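You operate a simulated robot arm through the tools that you are given. There is no shell and no other tool. Be economical: measure what you need, move in short steps, check, and stop when the job is done.

Carry out the task below with a simulated two-armed robot. There is one attempt and no reset: what you move stays moved.

## Task
Press a white bush flush into tube 2, then clamp the tube tight in the vise.
Fine: the bush comes from the blue tray; leave the slide out and the lever up.
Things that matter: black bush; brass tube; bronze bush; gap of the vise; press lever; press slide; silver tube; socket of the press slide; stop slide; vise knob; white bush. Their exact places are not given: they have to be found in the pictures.

It is judged by the outcome, as a careful person would: the job done as asked, and still so three seconds after it is handed in. It fails if anything else is knocked over, pushed out of place, dropped, spilled or broken.

## Robot
Two 7-joint arms with two-finger parallel grippers on one trunk, on a base that drives. Base frame: it is fixed to the floor where the robot stands at the start and does not move with it; the origin is under the middle of the robot, x ahead of it, y to its left, z up. Readings come in mm, degrees, newtons and seconds.
The left shoulder is at the start at [20, 113, 1307], the right one opposite. With the tool pointing down near the work surface each hand reaches from about 100 to 580 mm from the robot's upright axis, wherever it stands, measured 20 degrees to its own side. Places, roughly: gap of the vise [400, -200, 900]; press lever [600, -400, 1100]; press slide [700, -400, 900]; socket of the press slide [700, -400, 900]; stop slide [600, -300, 1100]; vise knob [300, -400, 900]. Payload 1.57 kg a hand.
The tool frame of a hand sits at the grasp point between the pads (the TCP): z along the fingers, y along the line on which they close. The tips reach 30 mm beyond it. The gripper opens to 80 mm. The fingers are 17 mm wide and 12 mm thick; the gripper's body (40 by 82 mm) begins 80 mm behind the TCP.
Orientation is that of the tool frame in the base frame, as a unit quaternion [w, x, y, z]. With the fingers straight down and closing along the base's y, the tool's x points along the base's -x, its y along +y and its z along -z.

## Interface
- The arms move only by the tool play_rows. It takes "left_motion", "right_motion" or both (then of equal length, played together; a hand with none holds still); each is one flat list of numbers, 7 for each row, row after row: the shift along the base's x, y, z in units of 40 mm (1.0 is 40 mm), then the turn, a rotation vector about the base's x, y, z in units of 8 degrees (1.0 is 8 degrees), then the finger opening in mm, from 0 to 80. In form: [x, y, z, rx, ry, rz, hand, x, y, z, rx, ry, rz, hand, ...]. A call has 1 to 8 rows; each row shifts and turns the commanded pose from where the row before left it. A call with a number of a shift or a turn outside -1 to 1 is refused whole. Rows are played at 5 a second. More than 50 mm and 8.6 degrees between two rows, or a gripper value outside its range, and nothing of the call is played. Where a pose cannot be reached the arm comes as near as it can. A force on the tool above 40 N (or 10 N above the force at the start of the call, whichever is more), or a blocked arm, ends the call early, and 0.2 s more pass. Each finger travels about 45 mm/s and halts on what it meets, pressing with about 37 N; the grip force reading is that of the motor and also rises with nothing between the fingers. The clock runs only during rows and for 0.2 s after the last one: add rows that do not move to give the fingers time. It gives the time, the measured TCP pose, the force on the tool (base axes), the opening and the grip force at its end, in the units of the frame above (readings bear some noise), with the torque about the TCP (base axes, N m) and any sound that the robot's microphone picked up.
- Cameras (640 x 400 px; columns grow to the right, rows downward): "scene" is now at [118.6, -28.4, 1443.9]; the picture's right is [-0.26, -0.97, 0.00], its down [-0.35, 0.09, -0.93] and it looks along [0.90, -0.24, -0.36] (base axes); focal length 214 px, centre (320, 200). "left" rides on the left gripper at [72, 7, -122] in its tool frame; the picture's right is [-0.09, 1.00, 0.00], its down [-0.84, -0.08, -0.54] and it looks along [-0.54, -0.05, 0.84] (tool axes); focal length 238 px, centre (320, 200). "right" rides on the right gripper at [72, -7, -122] in its tool frame; the picture's right is [0.09, 1.00, 0.00], its down [-0.84, 0.08, -0.54] and it looks along [-0.54, 0.05, 0.84] (tool axes); focal length 238 px, centre (320, 200).
- get_image(camera): a new picture of that camera. No time passes.
- slide_trunk(by): slides the trunk up (or, below 0, down) by that many mm; the arms and the scene camera ride with it, the base frame stays. It gives what a move gives, with no picture.
- roll_base(legs): drives the robot by 1 to 6 legs, each [ahead, left, turn to the left] in mm, mm and degrees, along the robot's own axes; the way and the turn of a leg run together, so that a leg with both is an arc; at most 1500 mm and 180 degrees a leg. The arms and the cameras ride along, it lands a little off, and it stops where it bumps. It gives what a move gives.
- head_to(pan, tilt): turns the head with the scene camera to pan (to the left, within 80 degrees either way) and tilt (down, from -29 to 69), counted from straight ahead of the robot. It gives what a move gives.
- probe_pixels(camera, pixels): for up to 12 pixels [column, row] of the newest picture of that camera ("zoom" is the newest enlarged one), the place [x, y, z] in the base frame of the surface seen there, good to about 2 mm, but the place of the scene camera against the robot may be out by one fixed shift of up to 25 mm in any direction. No time passes.
- enlarge(camera, box): a new picture of the part [left, top, right, bottom] of that camera's present view, enlarged. No time passes.
- hand_in(): hands the job in; it is judged then, once.

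Keep the steps short. Do not move on a guess: measure, check each grasp and each placing, and mend mistakes. In all there are 80 turns and 58 pictures (those below and enlarged ones count). Leave the grippers open and the arms clear of the work at the hand-in unless told otherwise, and finish with a single line.

The tools are called after "Call:" as name(argument=value, ...) on one line, values as JSON. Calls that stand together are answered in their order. play_rows: Moves the arms, as the interface text tells. Its arguments: {"type":"object","properties":{"left_motion":{"type":"array"},"right_motion":{"type":"array"}},"required":[]} The other tools are called the same way: slide_trunk (by) slides the trunk up or down; roll_base (legs) drives the base; head_to (pan, tilt) turns the head that bears the scene camera; get_image (camera) takes a picture; probe_pixels (camera, pixels) gives the place of the surface under pixels of a picture; enlarge (camera, box) takes an enlarged picture of a part of a camera's view; hand_in () hands the job in.

At the start:

```text
time_s: 0.0
left_tool_pos: [395.1, 66.0, 1465.4]
left_tool_rot: [0.001, 0.0, 1.0, 0.001]
left_force: [-0.3, -0.3, -0.6]
left_moment: [0.03, 0.01, -0.02]
left_opening: 79.8
left_grip_force: 0.1
right_tool_pos: [318.5, -337.0, 1414.3]
right_tool_rot: [0.001, 0.0, 1.0, 0.0]
right_force: [0.0, 0.0, 0.3]
right_moment: [0.01, 0.01, 0.03]
right_opening: 80.0
right_grip_force: 0.2
trunk travel left (down, up): [-360.0, 210.0]
robot x, y, heading: [0.6, -2.1, 0.0]
head pan, tilt: [-14.9, 21.2]
```

scene: 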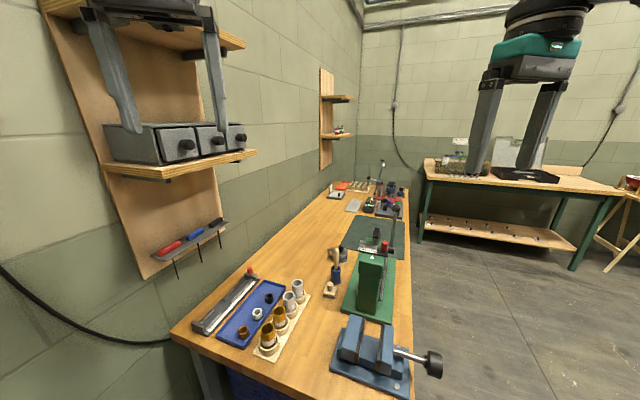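
right: 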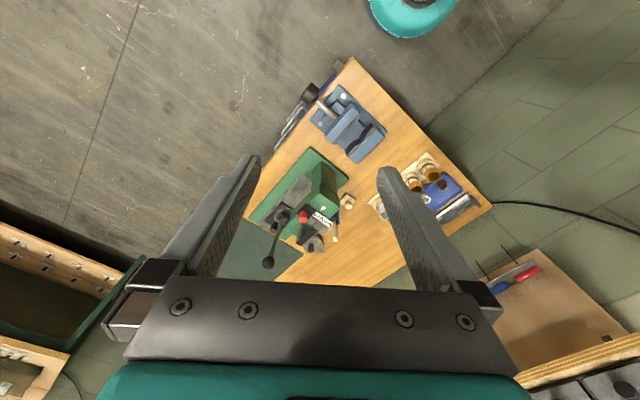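
left: 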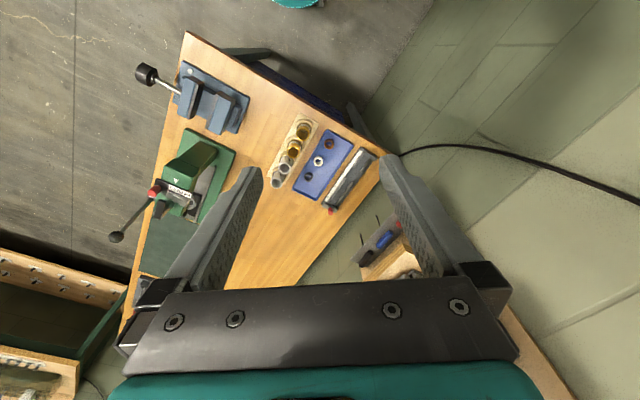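

I see the bench with tray, tubes, press and vise at the lower middle of the scene picture. I enlarge those parts first.

Call:
enlarge(camera="scene", box=[180, 250, 340, 370])

Call:
enlarge(camera="scene", box=[310, 200, 460, 400])

```text
3.33 times, centred on (260, 310) of scene
```

zoom: 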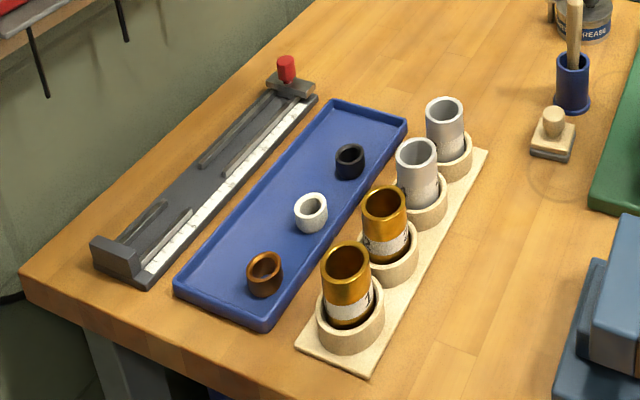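

```text
2.00 times, centred on (385, 300) of scene
```

zoom: 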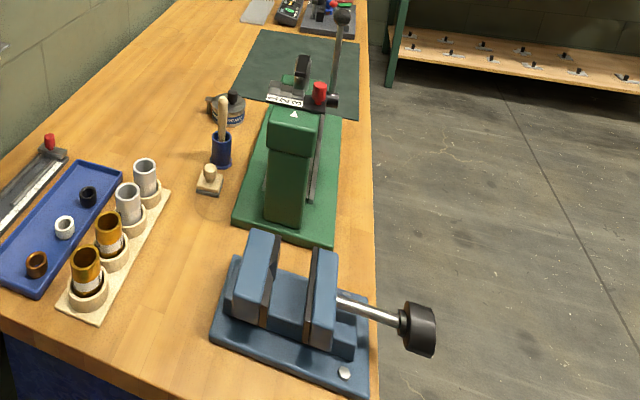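

I see labels on the tubes, and a numbered stop slide on the press. I enlarge both more closely.

Call:
enlarge(camera="scene", box=[250, 275, 314, 360])

Call:
enlarge(camera="scene", box=[340, 195, 420, 325])

Call:
enlarge(camera="left", box=[130, 50, 390, 230])

```text
4.71 times, centred on (282, 318) of scene
```

zoom: 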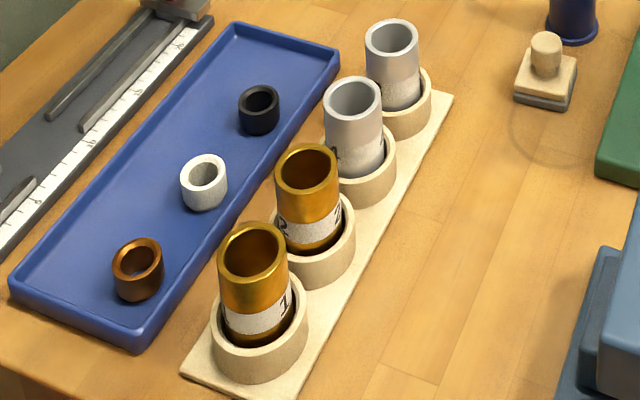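

```text
3.08 times, centred on (380, 260) of scene
```

zoom: 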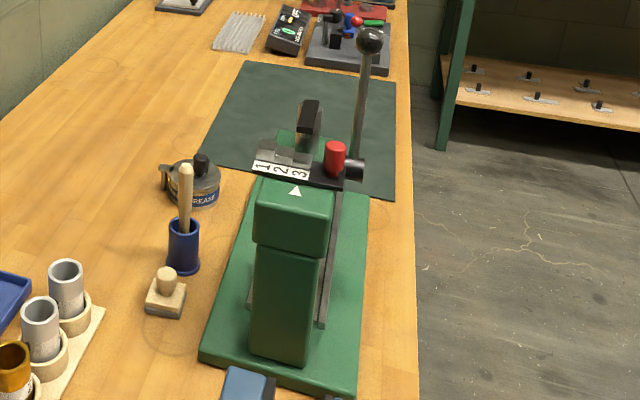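

```text
2.22 times, centred on (260, 140) of left
```

zoom: 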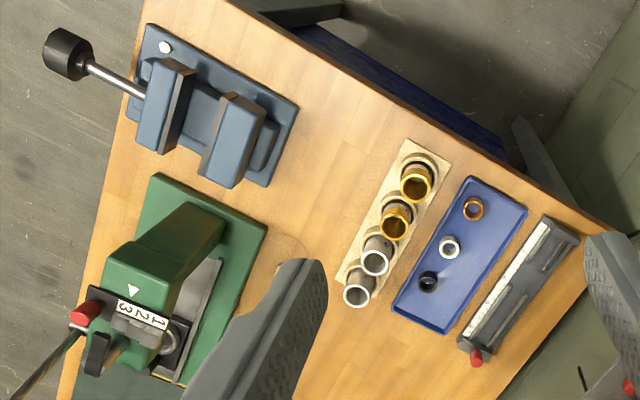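

Tube 2 appears to be the second brass one. Now I probe the places from the left wrist picture and the scene picture.

Call:
probe_pixels(camera="zoom", pixels=[[395, 225], [417, 183], [374, 262], [356, 295], [449, 246], [165, 100], [232, 130], [68, 52], [85, 312], [97, 350], [170, 340], [130, 310]])

Call:
probe_pixels(camera="scene", pixels=[[258, 313], [280, 316], [172, 332], [340, 270], [386, 163], [386, 246], [432, 364], [355, 340], [384, 342], [300, 290], [247, 270], [300, 396]])

```text
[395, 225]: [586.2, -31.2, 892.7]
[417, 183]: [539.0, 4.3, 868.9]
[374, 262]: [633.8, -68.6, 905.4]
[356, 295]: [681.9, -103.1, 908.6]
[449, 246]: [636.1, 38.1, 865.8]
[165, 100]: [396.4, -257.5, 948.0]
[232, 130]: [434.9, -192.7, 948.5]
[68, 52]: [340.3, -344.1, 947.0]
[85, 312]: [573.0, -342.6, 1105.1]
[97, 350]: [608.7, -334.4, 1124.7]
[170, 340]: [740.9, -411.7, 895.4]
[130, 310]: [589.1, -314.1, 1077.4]
```

```text
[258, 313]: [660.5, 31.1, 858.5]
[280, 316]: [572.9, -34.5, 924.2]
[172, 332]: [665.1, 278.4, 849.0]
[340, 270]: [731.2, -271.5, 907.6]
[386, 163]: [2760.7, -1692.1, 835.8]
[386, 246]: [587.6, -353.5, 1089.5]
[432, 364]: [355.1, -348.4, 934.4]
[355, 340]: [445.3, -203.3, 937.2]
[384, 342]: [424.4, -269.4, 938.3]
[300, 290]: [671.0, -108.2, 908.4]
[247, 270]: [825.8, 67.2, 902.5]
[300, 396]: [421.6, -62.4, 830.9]
```

Bench axis runs about −37° from x (tubes from (539,4) to (682,−103)). I drive to a station at its short end, facing the tray and tubes.

Call:
roll_base(legs=[[0, 0, -37], [0, 250, 0], [90, 0, 0]])

Call:
head_to(pan=0, tilt=50)

Call:
get_image(camera="scene")

Call:
get_image(camera="left")

Call:
get_image(camera="right")

```text
time_s: 4.3
left_tool_pos: [576.0, -42.7, 1465.8]
left_tool_rot: [-0.001, 0.318, 0.948, 0.0]
left_force: [0.9, -1.3, -0.3]
left_moment: [0.03, 0.04, 0.02]
left_opening: 80.1
left_grip_force: 0.0
right_tool_pos: [271.6, -316.6, 1413.2]
right_tool_rot: [0.0, 0.317, 0.948, -0.001]
right_force: [-0.4, -0.7, -0.1]
right_moment: [0.02, -0.01, 0.01]
right_opening: 80.0
right_grip_force: 0.0
trunk travel left (down, up): [-360.0, 210.0]
robot x, y, heading: [218.6, 149.0, -37.3]
head pan, tilt: [-14.9, 21.2]
```

```text
time_s: 5.2
left_tool_pos: [576.7, -41.8, 1464.7]
left_tool_rot: [0.0, 0.318, 0.948, 0.0]
left_force: [0.0, 0.5, -0.5]
left_moment: [0.02, 0.0, -0.02]
left_opening: 79.9
left_grip_force: 0.1
right_tool_pos: [272.2, -315.6, 1414.2]
right_tool_rot: [0.0, 0.318, 0.948, 0.001]
right_force: [0.4, 0.3, -0.1]
right_moment: [0.01, 0.01, -0.02]
right_opening: 80.1
right_grip_force: 0.1
trunk travel left (down, up): [-360.0, 210.0]
robot x, y, heading: [217.1, 145.2, -37.0]
head pan, tilt: [0.0, 50.0]
```

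```text
49 pictures are left
```

scene: 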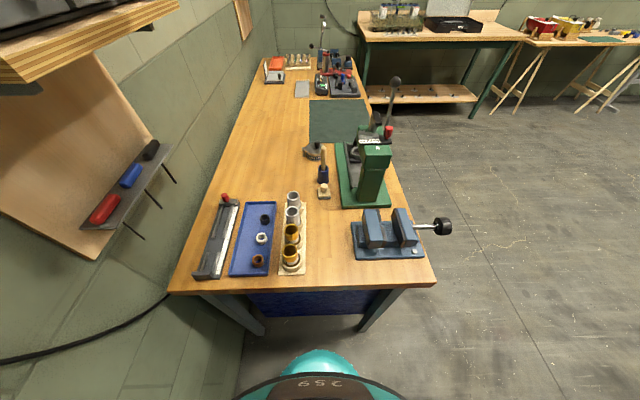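

```text
48 pictures are left
```

left: 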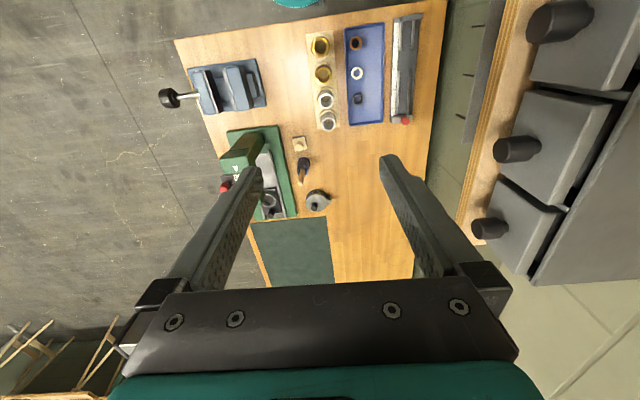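

```text
47 pictures are left
```

right: 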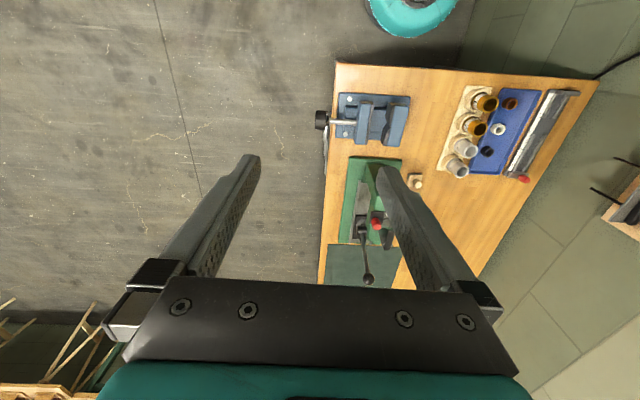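

The bench is now square with the robot. I enlarge the left wrist view around tray and tubes and the press to measure.

Call:
enlarge(camera="left", box=[290, 10, 430, 140])

Call:
probe_pixels(camera="left", pixels=[[357, 73], [322, 73], [320, 45], [325, 99], [328, 121], [357, 60], [385, 73]])

Call:
enlarge(camera="right", box=[310, 80, 430, 290])

```text
3.08 times, centred on (360, 75) of left
```

zoom: 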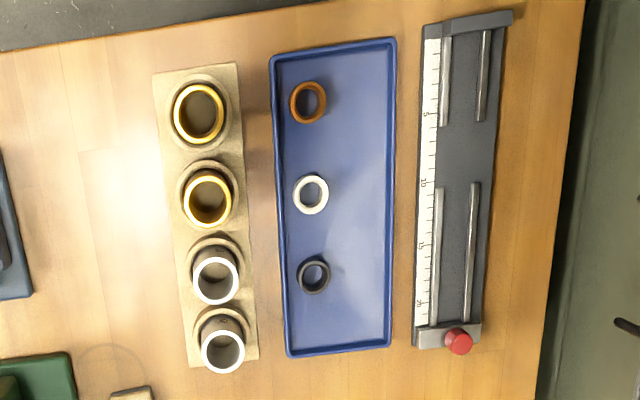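

```text
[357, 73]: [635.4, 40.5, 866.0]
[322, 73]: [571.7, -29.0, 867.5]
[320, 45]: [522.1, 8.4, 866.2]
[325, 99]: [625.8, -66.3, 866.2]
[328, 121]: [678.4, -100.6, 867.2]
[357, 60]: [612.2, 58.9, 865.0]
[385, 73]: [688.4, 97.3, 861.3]
```

```text
1.90 times, centred on (370, 185) of right
```

zoom: 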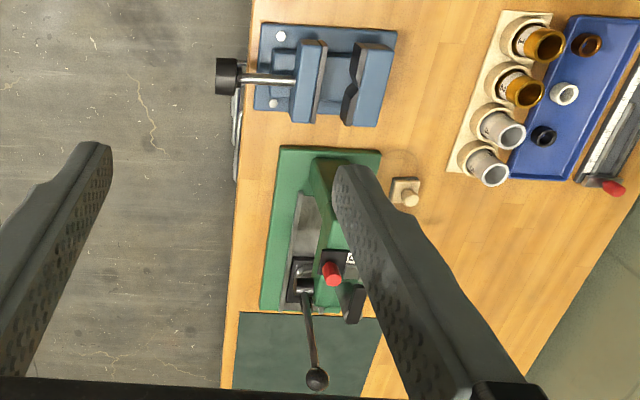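

Before lowering, I check how far the shelf and tool rack stick out (scene shelf edge ~(170,8), rack (160,150), (100,210)).

Call:
probe_pixels(camera="scene", pixels=[[175, 5], [20, 75], [162, 150], [90, 215], [110, 205]])

Call:
probe_pixels(camera="left", pixels=[[500, 50], [465, 230], [480, 60], [530, 15], [480, 230]])

```text
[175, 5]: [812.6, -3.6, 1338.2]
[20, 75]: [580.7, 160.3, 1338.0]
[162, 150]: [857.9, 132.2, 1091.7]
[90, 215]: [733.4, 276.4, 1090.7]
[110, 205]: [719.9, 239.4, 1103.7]
```

```text
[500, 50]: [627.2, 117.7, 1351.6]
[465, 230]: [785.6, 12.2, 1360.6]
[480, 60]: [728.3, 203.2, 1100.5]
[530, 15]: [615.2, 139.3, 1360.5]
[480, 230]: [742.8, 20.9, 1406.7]
```

Shelf edge is at about 160 mm to the left of the left hand; I step 50 mm right for elbow room, then lower the trunk.

Call:
roll_base(legs=[[0, -50, 0]])

Call:
slide_trunk(by=-300)

Call:
get_image(camera="scene")

```text
time_s: 6.1
left_tool_pos: [544.9, -83.2, 1466.2]
left_tool_rot: [0.001, 0.318, 0.948, -0.001]
left_force: [-0.2, -1.1, -0.4]
left_moment: [0.07, -0.05, 0.01]
left_opening: 80.4
left_grip_force: 0.0
right_tool_pos: [239.7, -356.6, 1413.8]
right_tool_rot: [0.0, 0.318, 0.948, 0.001]
right_force: [-1.0, -0.7, 0.0]
right_moment: [0.0, -0.01, 0.02]
right_opening: 80.0
right_grip_force: 0.0
trunk travel left (down, up): [-360.0, 210.0]
robot x, y, heading: [186.0, 106.9, -37.0]
head pan, tilt: [0.0, 50.0]
```

```text
time_s: 9.1
left_tool_pos: [544.9, -80.9, 1165.8]
left_tool_rot: [0.001, 0.317, 0.948, 0.0]
left_force: [-0.1, -0.5, -0.5]
left_moment: [0.0, 0.01, 0.01]
left_opening: 80.0
left_grip_force: 0.1
right_tool_pos: [241.0, -355.0, 1114.2]
right_tool_rot: [0.0, 0.317, 0.948, -0.001]
right_force: [0.3, -0.2, 0.4]
right_moment: [0.02, 0.0, 0.02]
right_opening: 80.1
right_grip_force: 0.0
trunk travel left (down, up): [-60.0, 510.0]
robot x, y, heading: [189.1, 105.7, -37.2]
head pan, tilt: [0.0, 50.0]
```

```text
44 pictures are left
```

scene: 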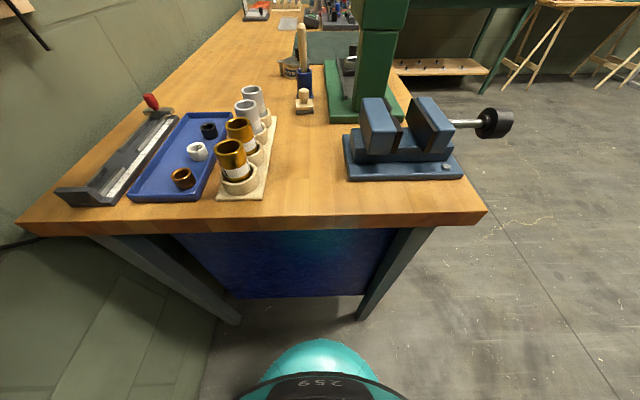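

Clear. I take left wrist picture and enlarge the tubes' labels in the scene view.

Call:
enlarge(camera="scene", box=[160, 80, 290, 200])

Call:
get_image(camera="left")

```text
3.33 times, centred on (225, 140) of scene
```

zoom: 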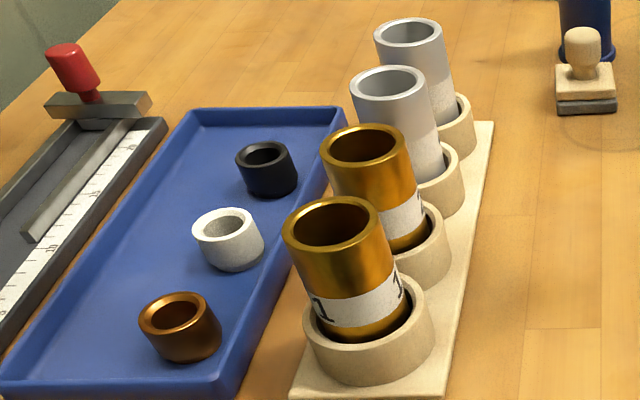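

```text
42 pictures are left
```

left: 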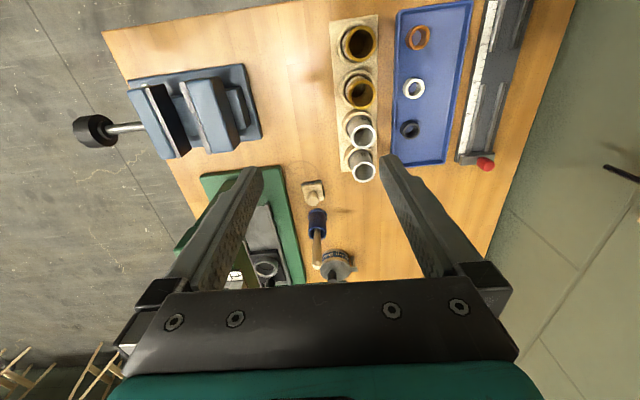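

Now measure rims at higher zoom in the left view.

Call:
enlarge(camera="left", box=[320, 5, 480, 185])

```text
2.22 times, centred on (400, 95) of left
```

zoom: 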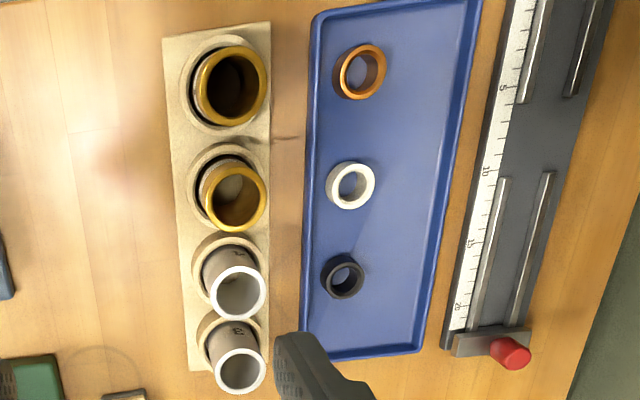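

Call:
probe_pixels(camera="zoom", pixels=[[205, 203], [263, 198], [236, 170], [238, 227], [331, 188], [371, 184], [352, 166], [350, 206], [210, 294], [264, 292], [430, 200], [215, 190]])

Call:
probe_pixels(camera="left", pixels=[[300, 100], [180, 90], [225, 105], [240, 120], [205, 120], [150, 110], [95, 130], [155, 140], [262, 268], [280, 225]])

```text
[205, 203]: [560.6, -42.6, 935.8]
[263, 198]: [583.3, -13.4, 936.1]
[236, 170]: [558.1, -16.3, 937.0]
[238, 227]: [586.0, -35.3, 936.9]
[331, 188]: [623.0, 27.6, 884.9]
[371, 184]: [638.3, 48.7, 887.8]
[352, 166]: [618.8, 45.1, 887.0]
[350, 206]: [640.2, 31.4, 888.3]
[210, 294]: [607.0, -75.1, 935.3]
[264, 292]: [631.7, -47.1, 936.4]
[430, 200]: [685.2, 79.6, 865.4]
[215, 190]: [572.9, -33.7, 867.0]
```

```text
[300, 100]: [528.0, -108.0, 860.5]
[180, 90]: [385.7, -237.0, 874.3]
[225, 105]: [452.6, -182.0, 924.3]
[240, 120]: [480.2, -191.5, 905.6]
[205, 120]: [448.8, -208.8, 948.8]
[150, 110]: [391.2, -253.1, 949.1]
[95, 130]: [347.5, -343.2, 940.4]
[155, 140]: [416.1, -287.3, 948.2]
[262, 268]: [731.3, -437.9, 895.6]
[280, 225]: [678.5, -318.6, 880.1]
```

Bush centre ≈ (630,38), top 888; tube 2 centre ≈ (572,−27), top 936.5, OD ≈38. I check the tray wall height near the bush, zoom (308..314,190), and the collar top.

Call:
probe_pixels(camera="zoom", pixels=[[307, 190], [310, 190], [313, 190], [317, 190], [322, 190], [190, 180], [193, 170], [200, 155], [348, 150]])

Call:
play_rows(left_motion=[0.426, 0.595, -0.8, 0, 0, 0, 80, 0.426, 0.595, -0.8, 0, 0, 0, 80, 0.426, 0.595, -0.8, 0, 0, 0, 60, 0.426, 0.595, -0.8, 0, 0, 0, 50, 0.426, 0.595, -0.8, 0, 0, 0, 44, 0, 0, 0, 0, 0, 0, 44])

Call:
get_image(camera="left")

```text
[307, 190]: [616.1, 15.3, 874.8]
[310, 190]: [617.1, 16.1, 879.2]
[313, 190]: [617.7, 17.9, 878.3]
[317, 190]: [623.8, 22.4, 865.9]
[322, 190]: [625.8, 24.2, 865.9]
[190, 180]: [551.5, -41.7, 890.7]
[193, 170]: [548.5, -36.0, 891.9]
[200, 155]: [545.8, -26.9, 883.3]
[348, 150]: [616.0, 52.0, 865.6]
```

```text
time_s: 10.5
left_tool_pos: [631.8, 38.9, 1006.4]
left_tool_rot: [0.001, 0.318, 0.948, 0.0]
left_force: [0.8, -0.1, -0.2]
left_moment: [-0.02, 0.02, -0.01]
left_opening: 44.0
left_grip_force: 0.1
right_tool_pos: [241.7, -355.2, 1113.9]
right_tool_rot: [0.001, 0.317, 0.948, 0.0]
right_force: [0.2, 0.5, -0.7]
right_moment: [-0.05, 0.02, 0.02]
right_opening: 79.9
right_grip_force: 0.1
trunk travel left (down, up): [-60.0, 510.0]
robot x, y, heading: [188.9, 105.8, -37.2]
head pan, tilt: [0.0, 50.0]
```

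```text
40 pictures are left
```

left: 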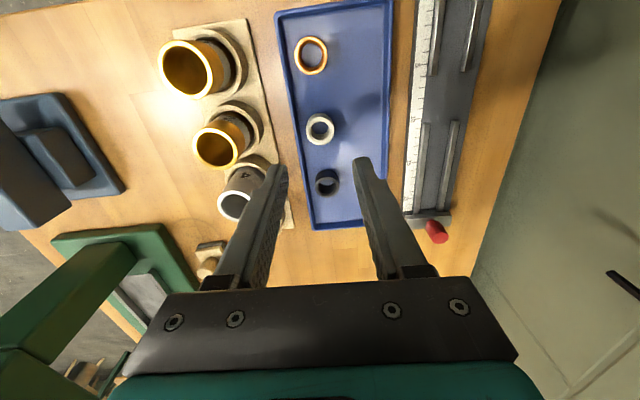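

The tray wall top is at 879 and only ~22 mm from the bush's centre, so I turn the left hand to close along the bench. First I refine the bush centre from this nearer picture (ring around (320,128)).

Call:
probe_pixels(camera="left", pixels=[[308, 128], [332, 129], [319, 116], [321, 141], [236, 148], [195, 147], [216, 130], [217, 166]])

Call:
play_rows(left_motion=[0, 0, 0, 0, 0, 1, 44, 0, 0, 0, 0, 0, 1, 44, 0, 0, 0, 0, 0, 1, 44, 0, 0, 0, 0, 0, 1, 44, 0, 0, 0, 0, 0, 1, 44, 0, 0, 0, 0, 0, 1, 44, 0, 0, 0, 0, 0, 1, 44, 0, 0, 0, 0, 0, 1, 44])

```text
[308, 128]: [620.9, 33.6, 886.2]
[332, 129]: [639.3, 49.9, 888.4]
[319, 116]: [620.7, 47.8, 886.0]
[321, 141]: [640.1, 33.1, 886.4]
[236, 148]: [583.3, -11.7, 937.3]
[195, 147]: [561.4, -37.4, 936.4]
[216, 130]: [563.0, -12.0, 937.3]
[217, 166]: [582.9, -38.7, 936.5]
```

```text
time_s: 12.3
left_tool_pos: [629.5, 38.4, 1006.4]
left_tool_rot: [0.001, -0.234, 0.972, 0.001]
left_force: [0.4, 0.4, 0.1]
left_moment: [0.01, -0.01, 0.0]
left_opening: 44.3
left_grip_force: 0.0
right_tool_pos: [241.7, -356.1, 1113.3]
right_tool_rot: [0.001, 0.318, 0.948, 0.0]
right_force: [-0.2, 0.9, 0.2]
right_moment: [-0.03, 0.02, -0.03]
right_opening: 79.9
right_grip_force: 0.1
trunk travel left (down, up): [-60.0, 510.0]
robot x, y, heading: [189.4, 106.0, -37.4]
head pan, tilt: [0.0, 50.0]
```

Bush centre ≈ (630.3,40.5). I finish the turn, correct sideways and descend to tips at about 876.

Call:
play_rows(left_motion=[0.02, 0.05, 0, 0, 0, 1, 44, 0, 0, 0, 0, 0, 1, 44, 0, 0, -0.5, 0, 0, 1, 44, 0, 0, -0.7, 0, 0, 0, 44, 0, 0, -0.7, 0, 0, 0, 44, 0, 0, -0.4, 0, 0, 0, 44, 0, 0, -0.21, 0, 0, 0, 44, 0, 0, 0, 0, 0, 0, 44])

Call:
get_image(camera="left")

```text
time_s: 14.1
left_tool_pos: [631.0, 38.7, 906.5]
left_tool_rot: [0.0, -0.43, 0.903, 0.0]
left_force: [0.0, 0.2, 0.3]
left_moment: [0.0, 0.02, 0.01]
left_opening: 43.8
left_grip_force: 0.0
right_tool_pos: [241.8, -355.3, 1113.8]
right_tool_rot: [0.0, 0.318, 0.948, 0.001]
right_force: [0.0, -0.2, -0.3]
right_moment: [-0.01, -0.01, -0.01]
right_opening: 79.9
right_grip_force: 0.0
trunk travel left (down, up): [-60.0, 510.0]
robot x, y, heading: [189.9, 106.5, -37.2]
head pan, tilt: [0.0, 50.0]
```

```text
39 pictures are left
```

left: 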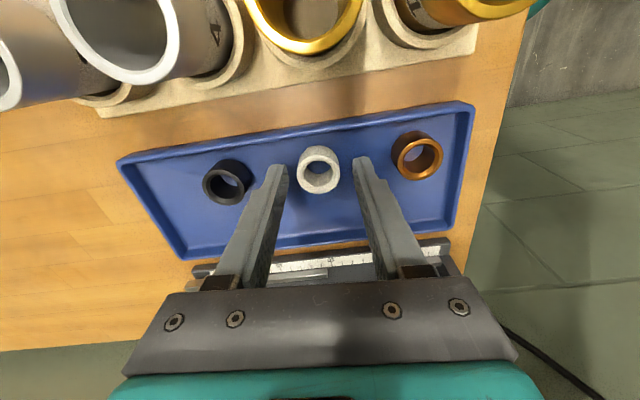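

Fingers straddle the bush, centred. I check its place against the tips at (319,170).

Call:
probe_pixels(camera="left", pixels=[[301, 172], [340, 168], [320, 150], [319, 190], [275, 172], [362, 163]])

```text
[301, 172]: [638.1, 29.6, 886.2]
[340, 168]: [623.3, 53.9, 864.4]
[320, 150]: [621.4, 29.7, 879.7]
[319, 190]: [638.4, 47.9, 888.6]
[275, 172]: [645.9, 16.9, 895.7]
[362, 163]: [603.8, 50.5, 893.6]
```

Centred within ~1.5 mm. Close the fingers and lift.

Call:
play_rows(left_motion=[0, 0, 0, 0, 0, 0, 15, 0, 0, 0, 0, 0, 0, 15, 0, 0, 0, 0, 0, 0, 15, 0, 0, 0, 0, 0, 0, 15, 0, 0, 0.3, 0, 0, 0, 15])

```text
time_s: 15.3
left_tool_pos: [631.6, 40.6, 918.6]
left_tool_rot: [0.001, -0.431, 0.902, 0.0]
left_force: [0.3, 0.3, -0.3]
left_moment: [-0.03, -0.02, 0.0]
left_opening: 25.9
left_grip_force: 37.1
right_tool_pos: [240.8, -356.1, 1113.2]
right_tool_rot: [0.0, 0.318, 0.948, 0.001]
right_force: [0.2, 0.8, -0.4]
right_moment: [0.01, -0.01, 0.02]
right_opening: 80.1
right_grip_force: 0.0
trunk travel left (down, up): [-60.0, 510.0]
robot x, y, heading: [195.2, 106.9, -37.1]
head pan, tilt: [0.0, 50.0]
```

Grasped (26 mm). I lift it and pull the left hand back and away while the right hand comes halfway to the tube.

Call:
play_rows(left_motion=[0, 0, 1, 0, 0, 0, 15, 0, 0, 1, 0, 0, 0, 15, 0, 0, 1, 0, 0, 0, 15, 0, 0, 1, 0, 0, 0, 15, -0.6, 0.6, 0.6, 0, 0, 0, 15, -0.6, 0.6, 0.6, 0, 0, 0, 15, -0.6, 0.6, 0.6, 0, 0, 0, 15, -0.6, 0.6, 0.6, 0, 0, 0, 15], right_motion=[0.5, 0.5, 0, 0, 0, 0, 80, 0.5, 0.5, 0, 0, 0, 0, 80, 0.5, 0.5, 0, 0, 0, 0, 80, 0.5, 0.5, 0, 0, 0, 0, 80, 0.5, 0.5, 0, 0, 0, 0, 80, 0.5, 0.5, 0, 0, 0, 0, 80, 0.5, 0.5, 0, 0, 0, 0, 80, 0.5, 0.5, 0, 0, 0, 0, 80])

Call:
play_rows(right_motion=[0.5, 0.5, 0, 0, 0, 0, 80, 0.5, 0.5, 0, 0, 0, 0, 80, 0.6, 0.6, 0, 0, 0, 0, 80, 0.7, 0.7, -0.2, 0, 0, 0, 70, 0.7, 0.7, -0.5, 0, 0, 0, 60, 0.7, 0.7, -0.5, 0, 0, 0, 60, 0.5, 0.5, -0.5, 0, 0, 0, 60, 0, 0, 0, 0, 0, 0, 60])

Call:
get_image(camera="right")

```text
time_s: 17.3
left_tool_pos: [551.9, 112.6, 1122.7]
left_tool_rot: [-0.022, -0.43, 0.9, 0.063]
left_force: [-0.2, -0.7, -0.5]
left_moment: [0.01, 0.04, 0.04]
left_opening: 26.0
left_grip_force: 37.1
left hand out of reach, approached as far as the arm can: row 8
right_tool_pos: [389.9, -200.6, 1109.1]
right_tool_rot: [0.001, 0.32, 0.947, 0.001]
right_force: [-0.6, 0.4, 0.8]
right_moment: [0.03, 0.07, 0.01]
right_opening: 79.9
right_grip_force: 0.1
right hand out of reach, approached as far as the arm can: row 8
trunk travel left (down, up): [-60.0, 510.0]
robot x, y, heading: [188.7, 103.7, -37.1]
head pan, tilt: [0.0, 50.0]
stopped in row 8 (left hand): the arm was blocked; the commanded pose is now the measured one
```

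```text
time_s: 19.1
left_tool_pos: [553.4, 111.7, 1124.6]
left_tool_rot: [-0.021, -0.429, 0.901, 0.061]
left_force: [-0.4, 0.1, 0.2]
left_moment: [-0.03, 0.01, 0.01]
left_opening: 26.3
left_grip_force: 37.4
right_tool_pos: [408.2, -157.8, 1030.4]
right_tool_rot: [0.0, 0.32, 0.948, 0.0]
right_force: [0.1, 0.2, 0.2]
right_moment: [0.01, 0.02, 0.0]
right_opening: 60.0
right_grip_force: 0.0
right hand out of reach, approached as far as the arm can: row 1, 2, 3, 4, 5, 6, 7
trunk travel left (down, up): [-60.0, 510.0]
robot x, y, heading: [191.3, 101.6, -37.5]
head pan, tilt: [0.0, 50.0]
```

```text
38 pictures are left
```

right: 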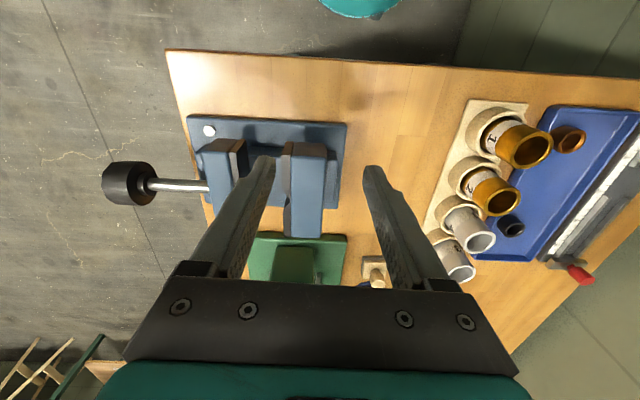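

The right hand cannot cross that far left. I'll bring the left hand to the front, then turn the base left 35° so tube 2 lies to the right side.

Call:
play_rows(left_motion=[-0.2, -0.5, 0, 0, 0, 0, 15, -0.39, -0.9, 0, 0, 0, 0, 15, -0.39, -0.9, 0, 0, 0, 0, 15, -0.39, -0.9, 0, 0, 0, 0, 15, -0.2, -0.6, 0, 0, 0, 0, 15, 0, 0, 0, 0, 0, 0, 15], right_motion=[-0.3, -0.6, 0.5, 0, 0, 0, 60, -0.3, -0.6, 0.5, 0, 0, 0, 60, -0.3, -0.6, 0.3, 0, 0, 0, 60, -0.3, -0.6, 0.3, 0, 0, 0, 60, 0, 0, 0, 0, 0, 0, 60, 0, 0, 0, 0, 0, 0, 60])

Call:
roll_base(legs=[[0, 0, 35]])

Call:
get_image(camera="right")

```text
time_s: 20.5
left_tool_pos: [488.4, -37.8, 1126.9]
left_tool_rot: [-0.022, -0.432, 0.9, 0.054]
left_force: [-0.5, -0.2, -1.1]
left_moment: [0.0, 0.0, 0.01]
left_opening: 26.2
left_grip_force: 36.8
right_tool_pos: [357.2, -255.9, 1095.0]
right_tool_rot: [0.001, 0.32, 0.948, 0.0]
right_force: [0.2, -0.7, -0.8]
right_moment: [0.02, -0.02, 0.01]
right_opening: 60.0
right_grip_force: 0.0
trunk travel left (down, up): [-60.0, 510.0]
robot x, y, heading: [189.2, 99.4, -37.3]
head pan, tilt: [0.0, 50.0]
```

```text
time_s: 22.8
left_tool_pos: [511.5, 150.9, 1124.9]
left_tool_rot: [-0.029, -0.673, 0.737, 0.054]
left_force: [0.0, -0.3, -0.8]
left_moment: [-0.01, 0.0, 0.0]
left_opening: 25.7
left_grip_force: 36.5
right_tool_pos: [532.9, -98.8, 1095.1]
right_tool_rot: [0.002, 0.021, 1.0, 0.0]
right_force: [-0.4, 0.2, 0.3]
right_moment: [0.01, -0.03, 0.02]
right_opening: 60.1
right_grip_force: 0.2
trunk travel left (down, up): [-60.0, 510.0]
robot x, y, heading: [190.7, 100.2, -2.3]
head pan, tilt: [0.0, 50.0]
stopped in leg 1: the robot was blocked; the commanded pose is now the measured one
```

```text
37 pictures are left
```

right: 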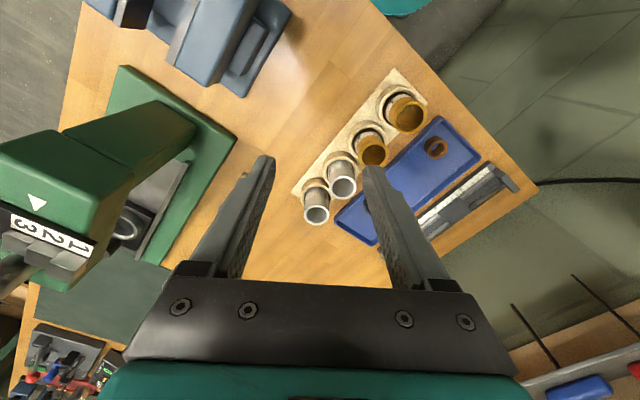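

Arrived: heading −2.3°. I move the right hand above tube 2 at (572.4,−26).

Call:
play_rows(right_motion=[0.25, 0.46, -0.4, 0, 0, 0, 60, 0.25, 0.46, -0.6, 0, 0, 0, 60, 0.25, 0.46, -0.6, 0, 0, 0, 60, 0.24, 0.44, -0.6, 0, 0, 0, 60, 0, 0, 0, 0, 0, 0, 60])

Call:
get_image(camera="right")

```text
time_s: 23.9
left_tool_pos: [510.9, 151.4, 1124.3]
left_tool_rot: [-0.03, -0.675, 0.736, 0.053]
left_force: [-0.4, 0.2, -0.2]
left_moment: [-0.03, -0.04, 0.01]
left_opening: 26.2
left_grip_force: 36.8
right_tool_pos: [571.4, -25.8, 1009.0]
right_tool_rot: [0.002, 0.021, 1.0, 0.0]
right_force: [-0.5, 0.1, 0.5]
right_moment: [-0.02, 0.03, 0.0]
right_opening: 59.8
right_grip_force: 0.1
trunk travel left (down, up): [-60.0, 510.0]
robot x, y, heading: [193.3, 101.3, -2.1]
head pan, tilt: [0.0, 50.0]
```

```text
36 pictures are left
```

right: 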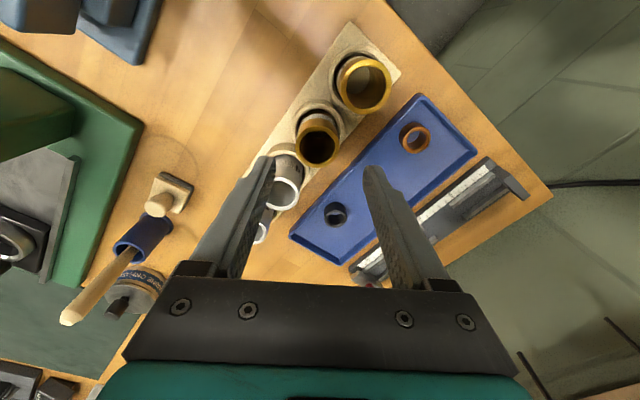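

Call:
probe_pixels(camera="right", pixels=[[297, 141], [338, 140], [318, 115], [317, 164], [268, 192], [281, 178]])

```text
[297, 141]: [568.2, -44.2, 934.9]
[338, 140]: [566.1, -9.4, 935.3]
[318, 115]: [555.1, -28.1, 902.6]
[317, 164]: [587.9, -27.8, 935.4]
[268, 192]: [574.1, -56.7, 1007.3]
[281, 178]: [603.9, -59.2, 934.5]
```

Tube 2 centre (571,−26.5) agrees with the hand. Descend to 924, close, and lift a little.

Call:
play_rows(right_motion=[0, 0, -0.8, 0, 0, 0, 60, 0, 0, -0.8, 0, 0, 0, 60, 0, 0, -0.5, 0, 0, 0, 60, 0, 0, 0, 0, 0, 0, 25, 0, 0, 0, 0, 0, 0, 25, 0, 0, 0, 0, 0, 0, 25, 0, 0, 0.3, 0, 0, 0, 25, 0, 0, 0.7, 0, 0, 0, 25])

Call:
get_image(camera="right")

```text
time_s: 25.8
left_tool_pos: [511.6, 152.0, 1123.6]
left_tool_rot: [-0.03, -0.675, 0.735, 0.053]
left_force: [0.2, -0.8, 0.5]
left_moment: [0.0, 0.01, 0.04]
left_opening: 26.2
left_grip_force: 36.7
right_tool_pos: [572.0, -23.9, 963.6]
right_tool_rot: [0.001, 0.021, 1.0, 0.003]
right_force: [-0.3, -0.5, -1.8]
right_moment: [0.01, 0.06, 0.02]
right_opening: 36.2
right_grip_force: 37.3
trunk travel left (down, up): [-60.0, 510.0]
robot x, y, heading: [187.6, 100.7, -2.1]
head pan, tilt: [0.0, 50.0]
```

```text
35 pictures are left
```

right: 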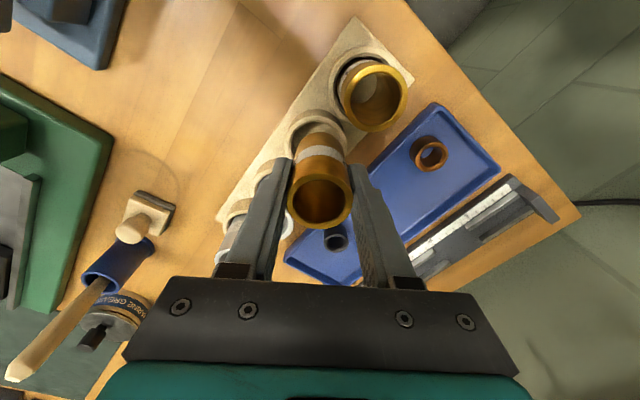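

Tube 2 held (36 mm). I lift it clear and drive round to the bench's open right side, facing the press and vise.

Call:
play_rows(right_motion=[-0.2, 0, 1, 0, 0, 0, 25, -0.2, 0, 1, 0, 0, 0, 25, -0.2, 0, 1, 0, 0, 0, 25, -0.2, 0, 1, 0, 0, 0, 25, 0, 0, 0, 0, 0, 0, 25])

Call:
roll_base(legs=[[0, 0, -35], [0, -646, 0], [573, 0, 0], [0, 0, 90]])

Call:
get_image(camera="scene")

```text
time_s: 26.9
left_tool_pos: [511.4, 150.2, 1123.4]
left_tool_rot: [-0.03, -0.675, 0.736, 0.053]
left_force: [-0.4, -0.6, -0.2]
left_moment: [0.01, 0.0, 0.02]
left_opening: 25.9
left_grip_force: 36.8
right_tool_pos: [529.5, -41.1, 1114.5]
right_tool_rot: [0.002, 0.02, 1.0, 0.002]
right_force: [0.2, -0.3, -2.3]
right_moment: [0.0, 0.02, -0.01]
right_opening: 36.2
right_grip_force: 37.5
right hand out of reach, approached as far as the arm can: row 3, 4
trunk travel left (down, up): [-60.0, 510.0]
robot x, y, heading: [192.5, 98.4, -2.0]
head pan, tilt: [0.0, 50.0]
```

```text
time_s: 38.9
left_tool_pos: [394.9, -459.9, 1124.8]
left_tool_rot: [0.052, 0.944, -0.325, -0.032]
left_force: [-0.1, -0.8, -0.5]
left_moment: [0.0, 0.0, 0.0]
left_opening: 26.1
left_grip_force: 37.3
right_tool_pos: [564.5, -550.2, 1115.0]
right_tool_rot: [0.0, -0.459, 0.889, 0.001]
right_force: [0.1, -1.1, -1.7]
right_moment: [0.0, 0.02, 0.01]
right_opening: 36.5
right_grip_force: 37.1
trunk travel left (down, up): [-60.0, 510.0]
robot x, y, heading: [259.4, -756.6, 54.7]
head pan, tilt: [0.0, 50.0]
```

```text
34 pictures are left
```

scene: 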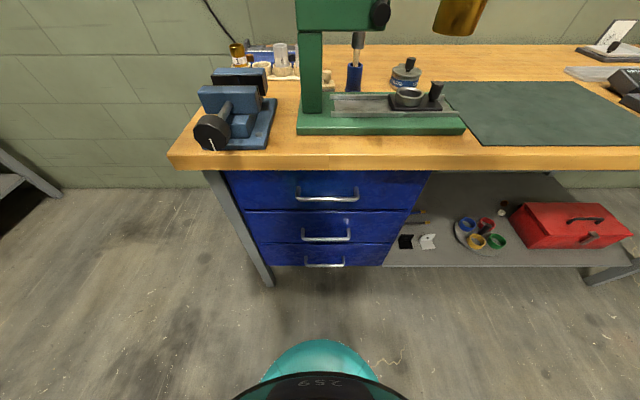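

I'm facing the bench with the press rail and its socket carriage ahead right, vise ahead left. I drive closer and tilt the head to see the press's top.

Call:
roll_base(legs=[[80, 0, -1.5]])

Call:
head_to(pan=-5, tilt=30)

Call:
get_image(camera="scene")

Call:
get_image(camera="right")

```text
time_s: 40.0
left_tool_pos: [450.7, -397.4, 1123.8]
left_tool_rot: [0.052, 0.939, -0.338, -0.033]
left_force: [0.5, -0.4, 0.1]
left_moment: [-0.01, 0.02, 0.05]
left_opening: 26.1
left_grip_force: 37.1
right_tool_pos: [618.9, -493.2, 1114.7]
right_tool_rot: [0.0, -0.445, 0.895, 0.001]
right_force: [0.3, 1.0, -2.4]
right_moment: [-0.01, 0.0, -0.01]
right_opening: 36.1
right_grip_force: 36.7
trunk travel left (down, up): [-60.0, 510.0]
robot x, y, heading: [307.1, -688.5, 52.8]
head pan, tilt: [0.0, 50.0]
```

```text
time_s: 40.8
left_tool_pos: [449.9, -398.2, 1123.9]
left_tool_rot: [0.053, 0.939, -0.338, -0.033]
left_force: [0.1, 0.4, 0.4]
left_moment: [0.03, 0.01, 0.0]
left_opening: 25.9
left_grip_force: 37.1
right_tool_pos: [617.8, -492.5, 1113.9]
right_tool_rot: [0.001, -0.445, 0.895, 0.0]
right_force: [0.9, -0.4, -1.5]
right_moment: [0.02, 0.0, -0.04]
right_opening: 36.2
right_grip_force: 37.1
trunk travel left (down, up): [-60.0, 510.0]
robot x, y, heading: [310.0, -691.5, 53.1]
head pan, tilt: [-5.0, 30.0]
```

```text
33 pictures are left
```

scene: 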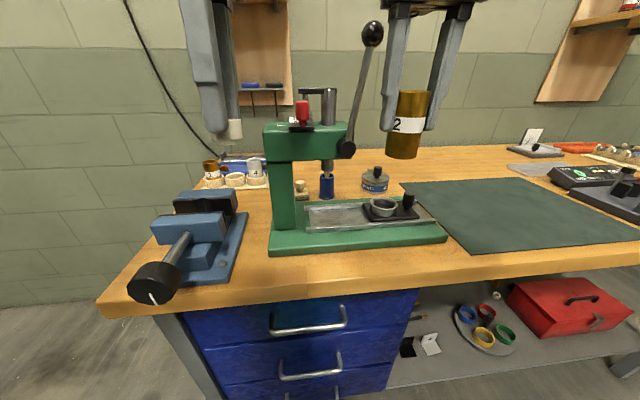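

```text
32 pictures are left
```

right: 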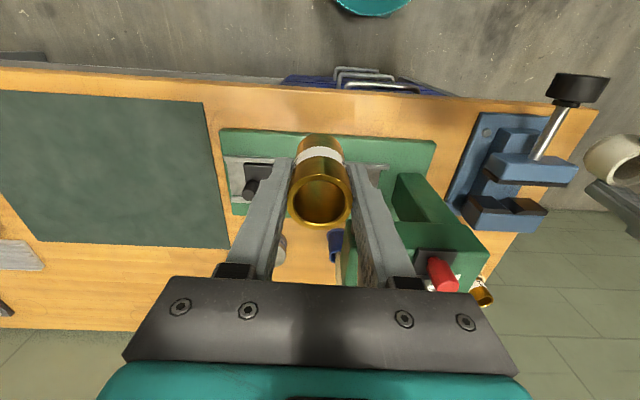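

The held tube plainly reads "2". Now I look closely at the press head (scene 255–390 × 20–180) and rail.

Call:
enlarge(camera="scene", box=[255, 75, 365, 175])

Call:
enlarge(camera="scene", box=[260, 160, 450, 260])

Call:
probe_pixels(camera="scene", pixels=[[327, 171], [372, 34], [347, 149], [303, 110], [328, 100], [310, 91], [383, 203], [408, 200], [370, 215], [215, 245], [190, 225], [152, 285]])

```text
4.00 times, centred on (310, 125) of scene
```

zoom: 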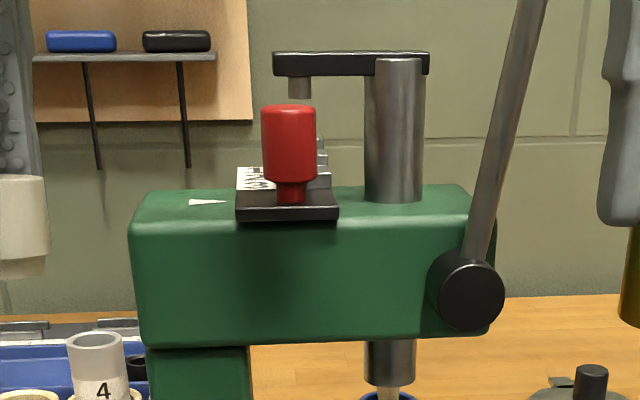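

```text
3.37 times, centred on (355, 210) of scene
```

zoom: 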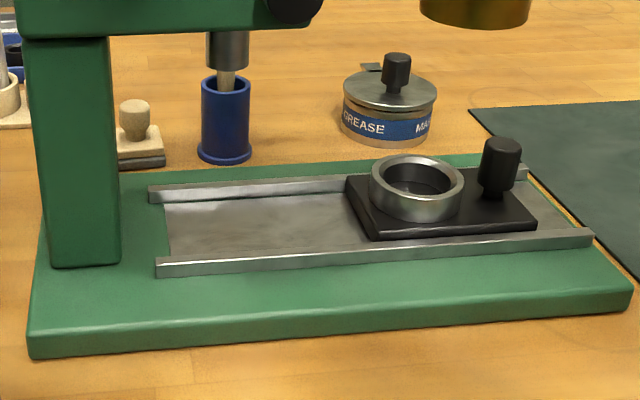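

```text
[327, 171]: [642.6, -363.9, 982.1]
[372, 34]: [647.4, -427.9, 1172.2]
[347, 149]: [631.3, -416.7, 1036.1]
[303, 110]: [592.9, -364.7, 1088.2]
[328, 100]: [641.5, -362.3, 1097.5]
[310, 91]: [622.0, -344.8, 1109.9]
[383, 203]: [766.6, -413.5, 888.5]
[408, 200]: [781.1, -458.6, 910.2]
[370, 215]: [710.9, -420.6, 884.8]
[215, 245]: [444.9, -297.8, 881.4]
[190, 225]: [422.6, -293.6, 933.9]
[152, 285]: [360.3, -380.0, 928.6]
```

The ram carries an arm with a peg that lands on a stepped stop slide (1–3). Ram width matters, so I measure: first the socket in the present zoom.

Call:
probe_pixels(camera="zoom", pixels=[[375, 180], [460, 185], [418, 158], [410, 212], [412, 186], [430, 178], [500, 142], [500, 195], [355, 190], [450, 222], [227, 68], [300, 210]])

Call:
enlarge(camera="scene", box=[285, 80, 345, 180])

```text
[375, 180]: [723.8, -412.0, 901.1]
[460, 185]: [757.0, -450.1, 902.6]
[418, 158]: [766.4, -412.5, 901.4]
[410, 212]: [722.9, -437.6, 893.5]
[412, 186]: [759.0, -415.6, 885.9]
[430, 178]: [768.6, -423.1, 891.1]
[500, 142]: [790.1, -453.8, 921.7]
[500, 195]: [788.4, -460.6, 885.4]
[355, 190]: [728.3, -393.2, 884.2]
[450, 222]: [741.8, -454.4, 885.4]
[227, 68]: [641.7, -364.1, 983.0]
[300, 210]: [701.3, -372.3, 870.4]
```

```text
4.00 times, centred on (315, 130) of scene
```

zoom: 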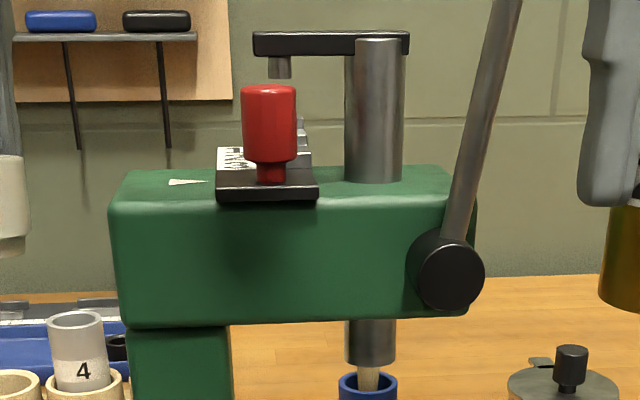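

Call:
probe_pixels(camera="zoom", pixels=[[279, 76], [279, 70], [306, 150], [307, 160], [303, 138], [303, 145], [301, 122], [301, 130], [235, 155], [230, 190], [372, 356], [301, 188]])

Call:
enlarge(camera="left", box=[0, 0, 640, 400])

```text
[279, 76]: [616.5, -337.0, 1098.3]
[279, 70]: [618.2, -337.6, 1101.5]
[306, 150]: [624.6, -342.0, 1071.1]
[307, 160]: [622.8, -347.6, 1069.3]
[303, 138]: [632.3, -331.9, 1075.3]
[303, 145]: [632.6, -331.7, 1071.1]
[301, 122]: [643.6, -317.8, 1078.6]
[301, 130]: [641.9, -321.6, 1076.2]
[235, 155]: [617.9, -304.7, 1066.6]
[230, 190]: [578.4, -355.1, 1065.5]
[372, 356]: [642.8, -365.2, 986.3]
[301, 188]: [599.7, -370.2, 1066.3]
```

```text
1.00 times, centred on (320, 200) of left (not enlarged: the box is as wide or as high as the picture)
```

zoom: 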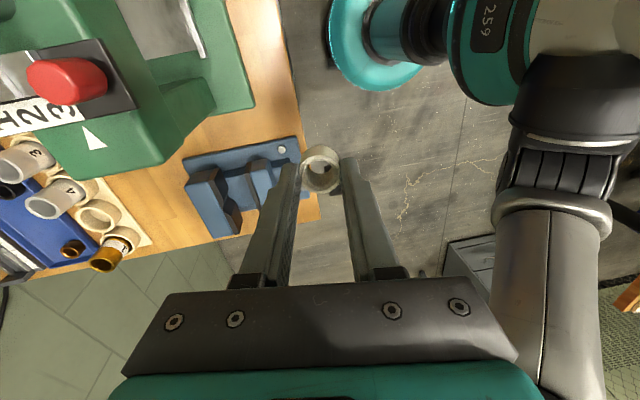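

The low step (3) is under the peg now: gap ≈27 mm; steps 3/2/1 lie at about 1071/1075/1079. To tie scene readings to the hands I probe the held tube.

Call:
probe_pixels(camera="scene", pixels=[[405, 150], [392, 150], [416, 150], [405, 140], [404, 156], [236, 128], [236, 136], [412, 100]])

Call:
play_rows(right_motion=[0.6, 0.2, 0, 0, 0, 0, 25, 0.8, 0.2, 0, 0, 0, 0, 25, 0.8, 0.2, 0, 0, 0, 0, 25, 0.8, 0.2, 0, 0, 0, 0, 25, 0.8, 0.2, 0, 0, 0, 0, 25, 0.8, 0.2, -0.3, 0, 0, 0, 25, 0.4, 0.2, -0.6, 0, 0, 0, 25, 0, 0, 0, 0, 0, 0, 25])

Call:
get_image(camera="right")

```text
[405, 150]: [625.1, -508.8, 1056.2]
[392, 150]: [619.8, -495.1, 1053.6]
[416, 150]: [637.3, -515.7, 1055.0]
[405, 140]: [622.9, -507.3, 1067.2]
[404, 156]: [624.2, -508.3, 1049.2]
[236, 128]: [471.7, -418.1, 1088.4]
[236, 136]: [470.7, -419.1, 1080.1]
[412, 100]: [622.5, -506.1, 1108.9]
```

```text
time_s: 42.6
left_tool_pos: [450.4, -398.3, 1124.0]
left_tool_rot: [0.052, 0.939, -0.338, -0.033]
left_force: [-1.0, 0.4, -0.2]
left_moment: [0.0, 0.03, 0.02]
left_opening: 26.2
left_grip_force: 38.0
right_tool_pos: [810.3, -470.1, 1050.1]
right_tool_rot: [0.001, -0.445, 0.895, 0.001]
right_force: [-0.1, 0.2, -1.1]
right_moment: [0.02, -0.01, -0.03]
right_opening: 36.1
right_grip_force: 37.1
right hand out of reach, approached as far as the arm can: row 2, 3, 4, 5, 6
trunk travel left (down, up): [-60.0, 510.0]
robot x, y, heading: [309.1, -691.8, 53.2]
head pan, tilt: [-5.0, 30.0]
```

```text
27 pictures are left
```

right: 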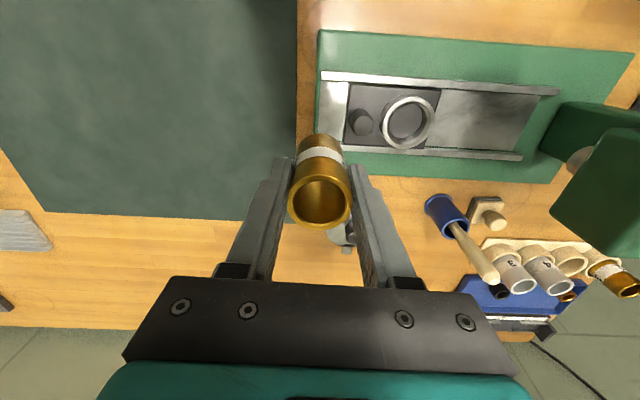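

A clear view of the socket at (408,122). I probe its rim, floor and the carriage knob.

Call:
probe_pixels(camera="right", pixels=[[384, 123], [434, 120], [412, 98], [405, 147], [387, 123], [431, 121], [405, 122], [362, 122], [415, 110], [365, 100], [430, 138], [343, 115]])

```text
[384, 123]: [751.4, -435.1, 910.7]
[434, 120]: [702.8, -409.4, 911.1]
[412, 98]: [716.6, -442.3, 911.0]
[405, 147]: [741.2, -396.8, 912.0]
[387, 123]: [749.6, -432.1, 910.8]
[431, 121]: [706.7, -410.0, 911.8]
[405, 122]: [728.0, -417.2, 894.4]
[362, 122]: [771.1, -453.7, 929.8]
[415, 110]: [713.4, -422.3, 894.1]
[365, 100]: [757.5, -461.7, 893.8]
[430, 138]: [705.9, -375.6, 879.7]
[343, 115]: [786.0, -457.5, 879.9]
```

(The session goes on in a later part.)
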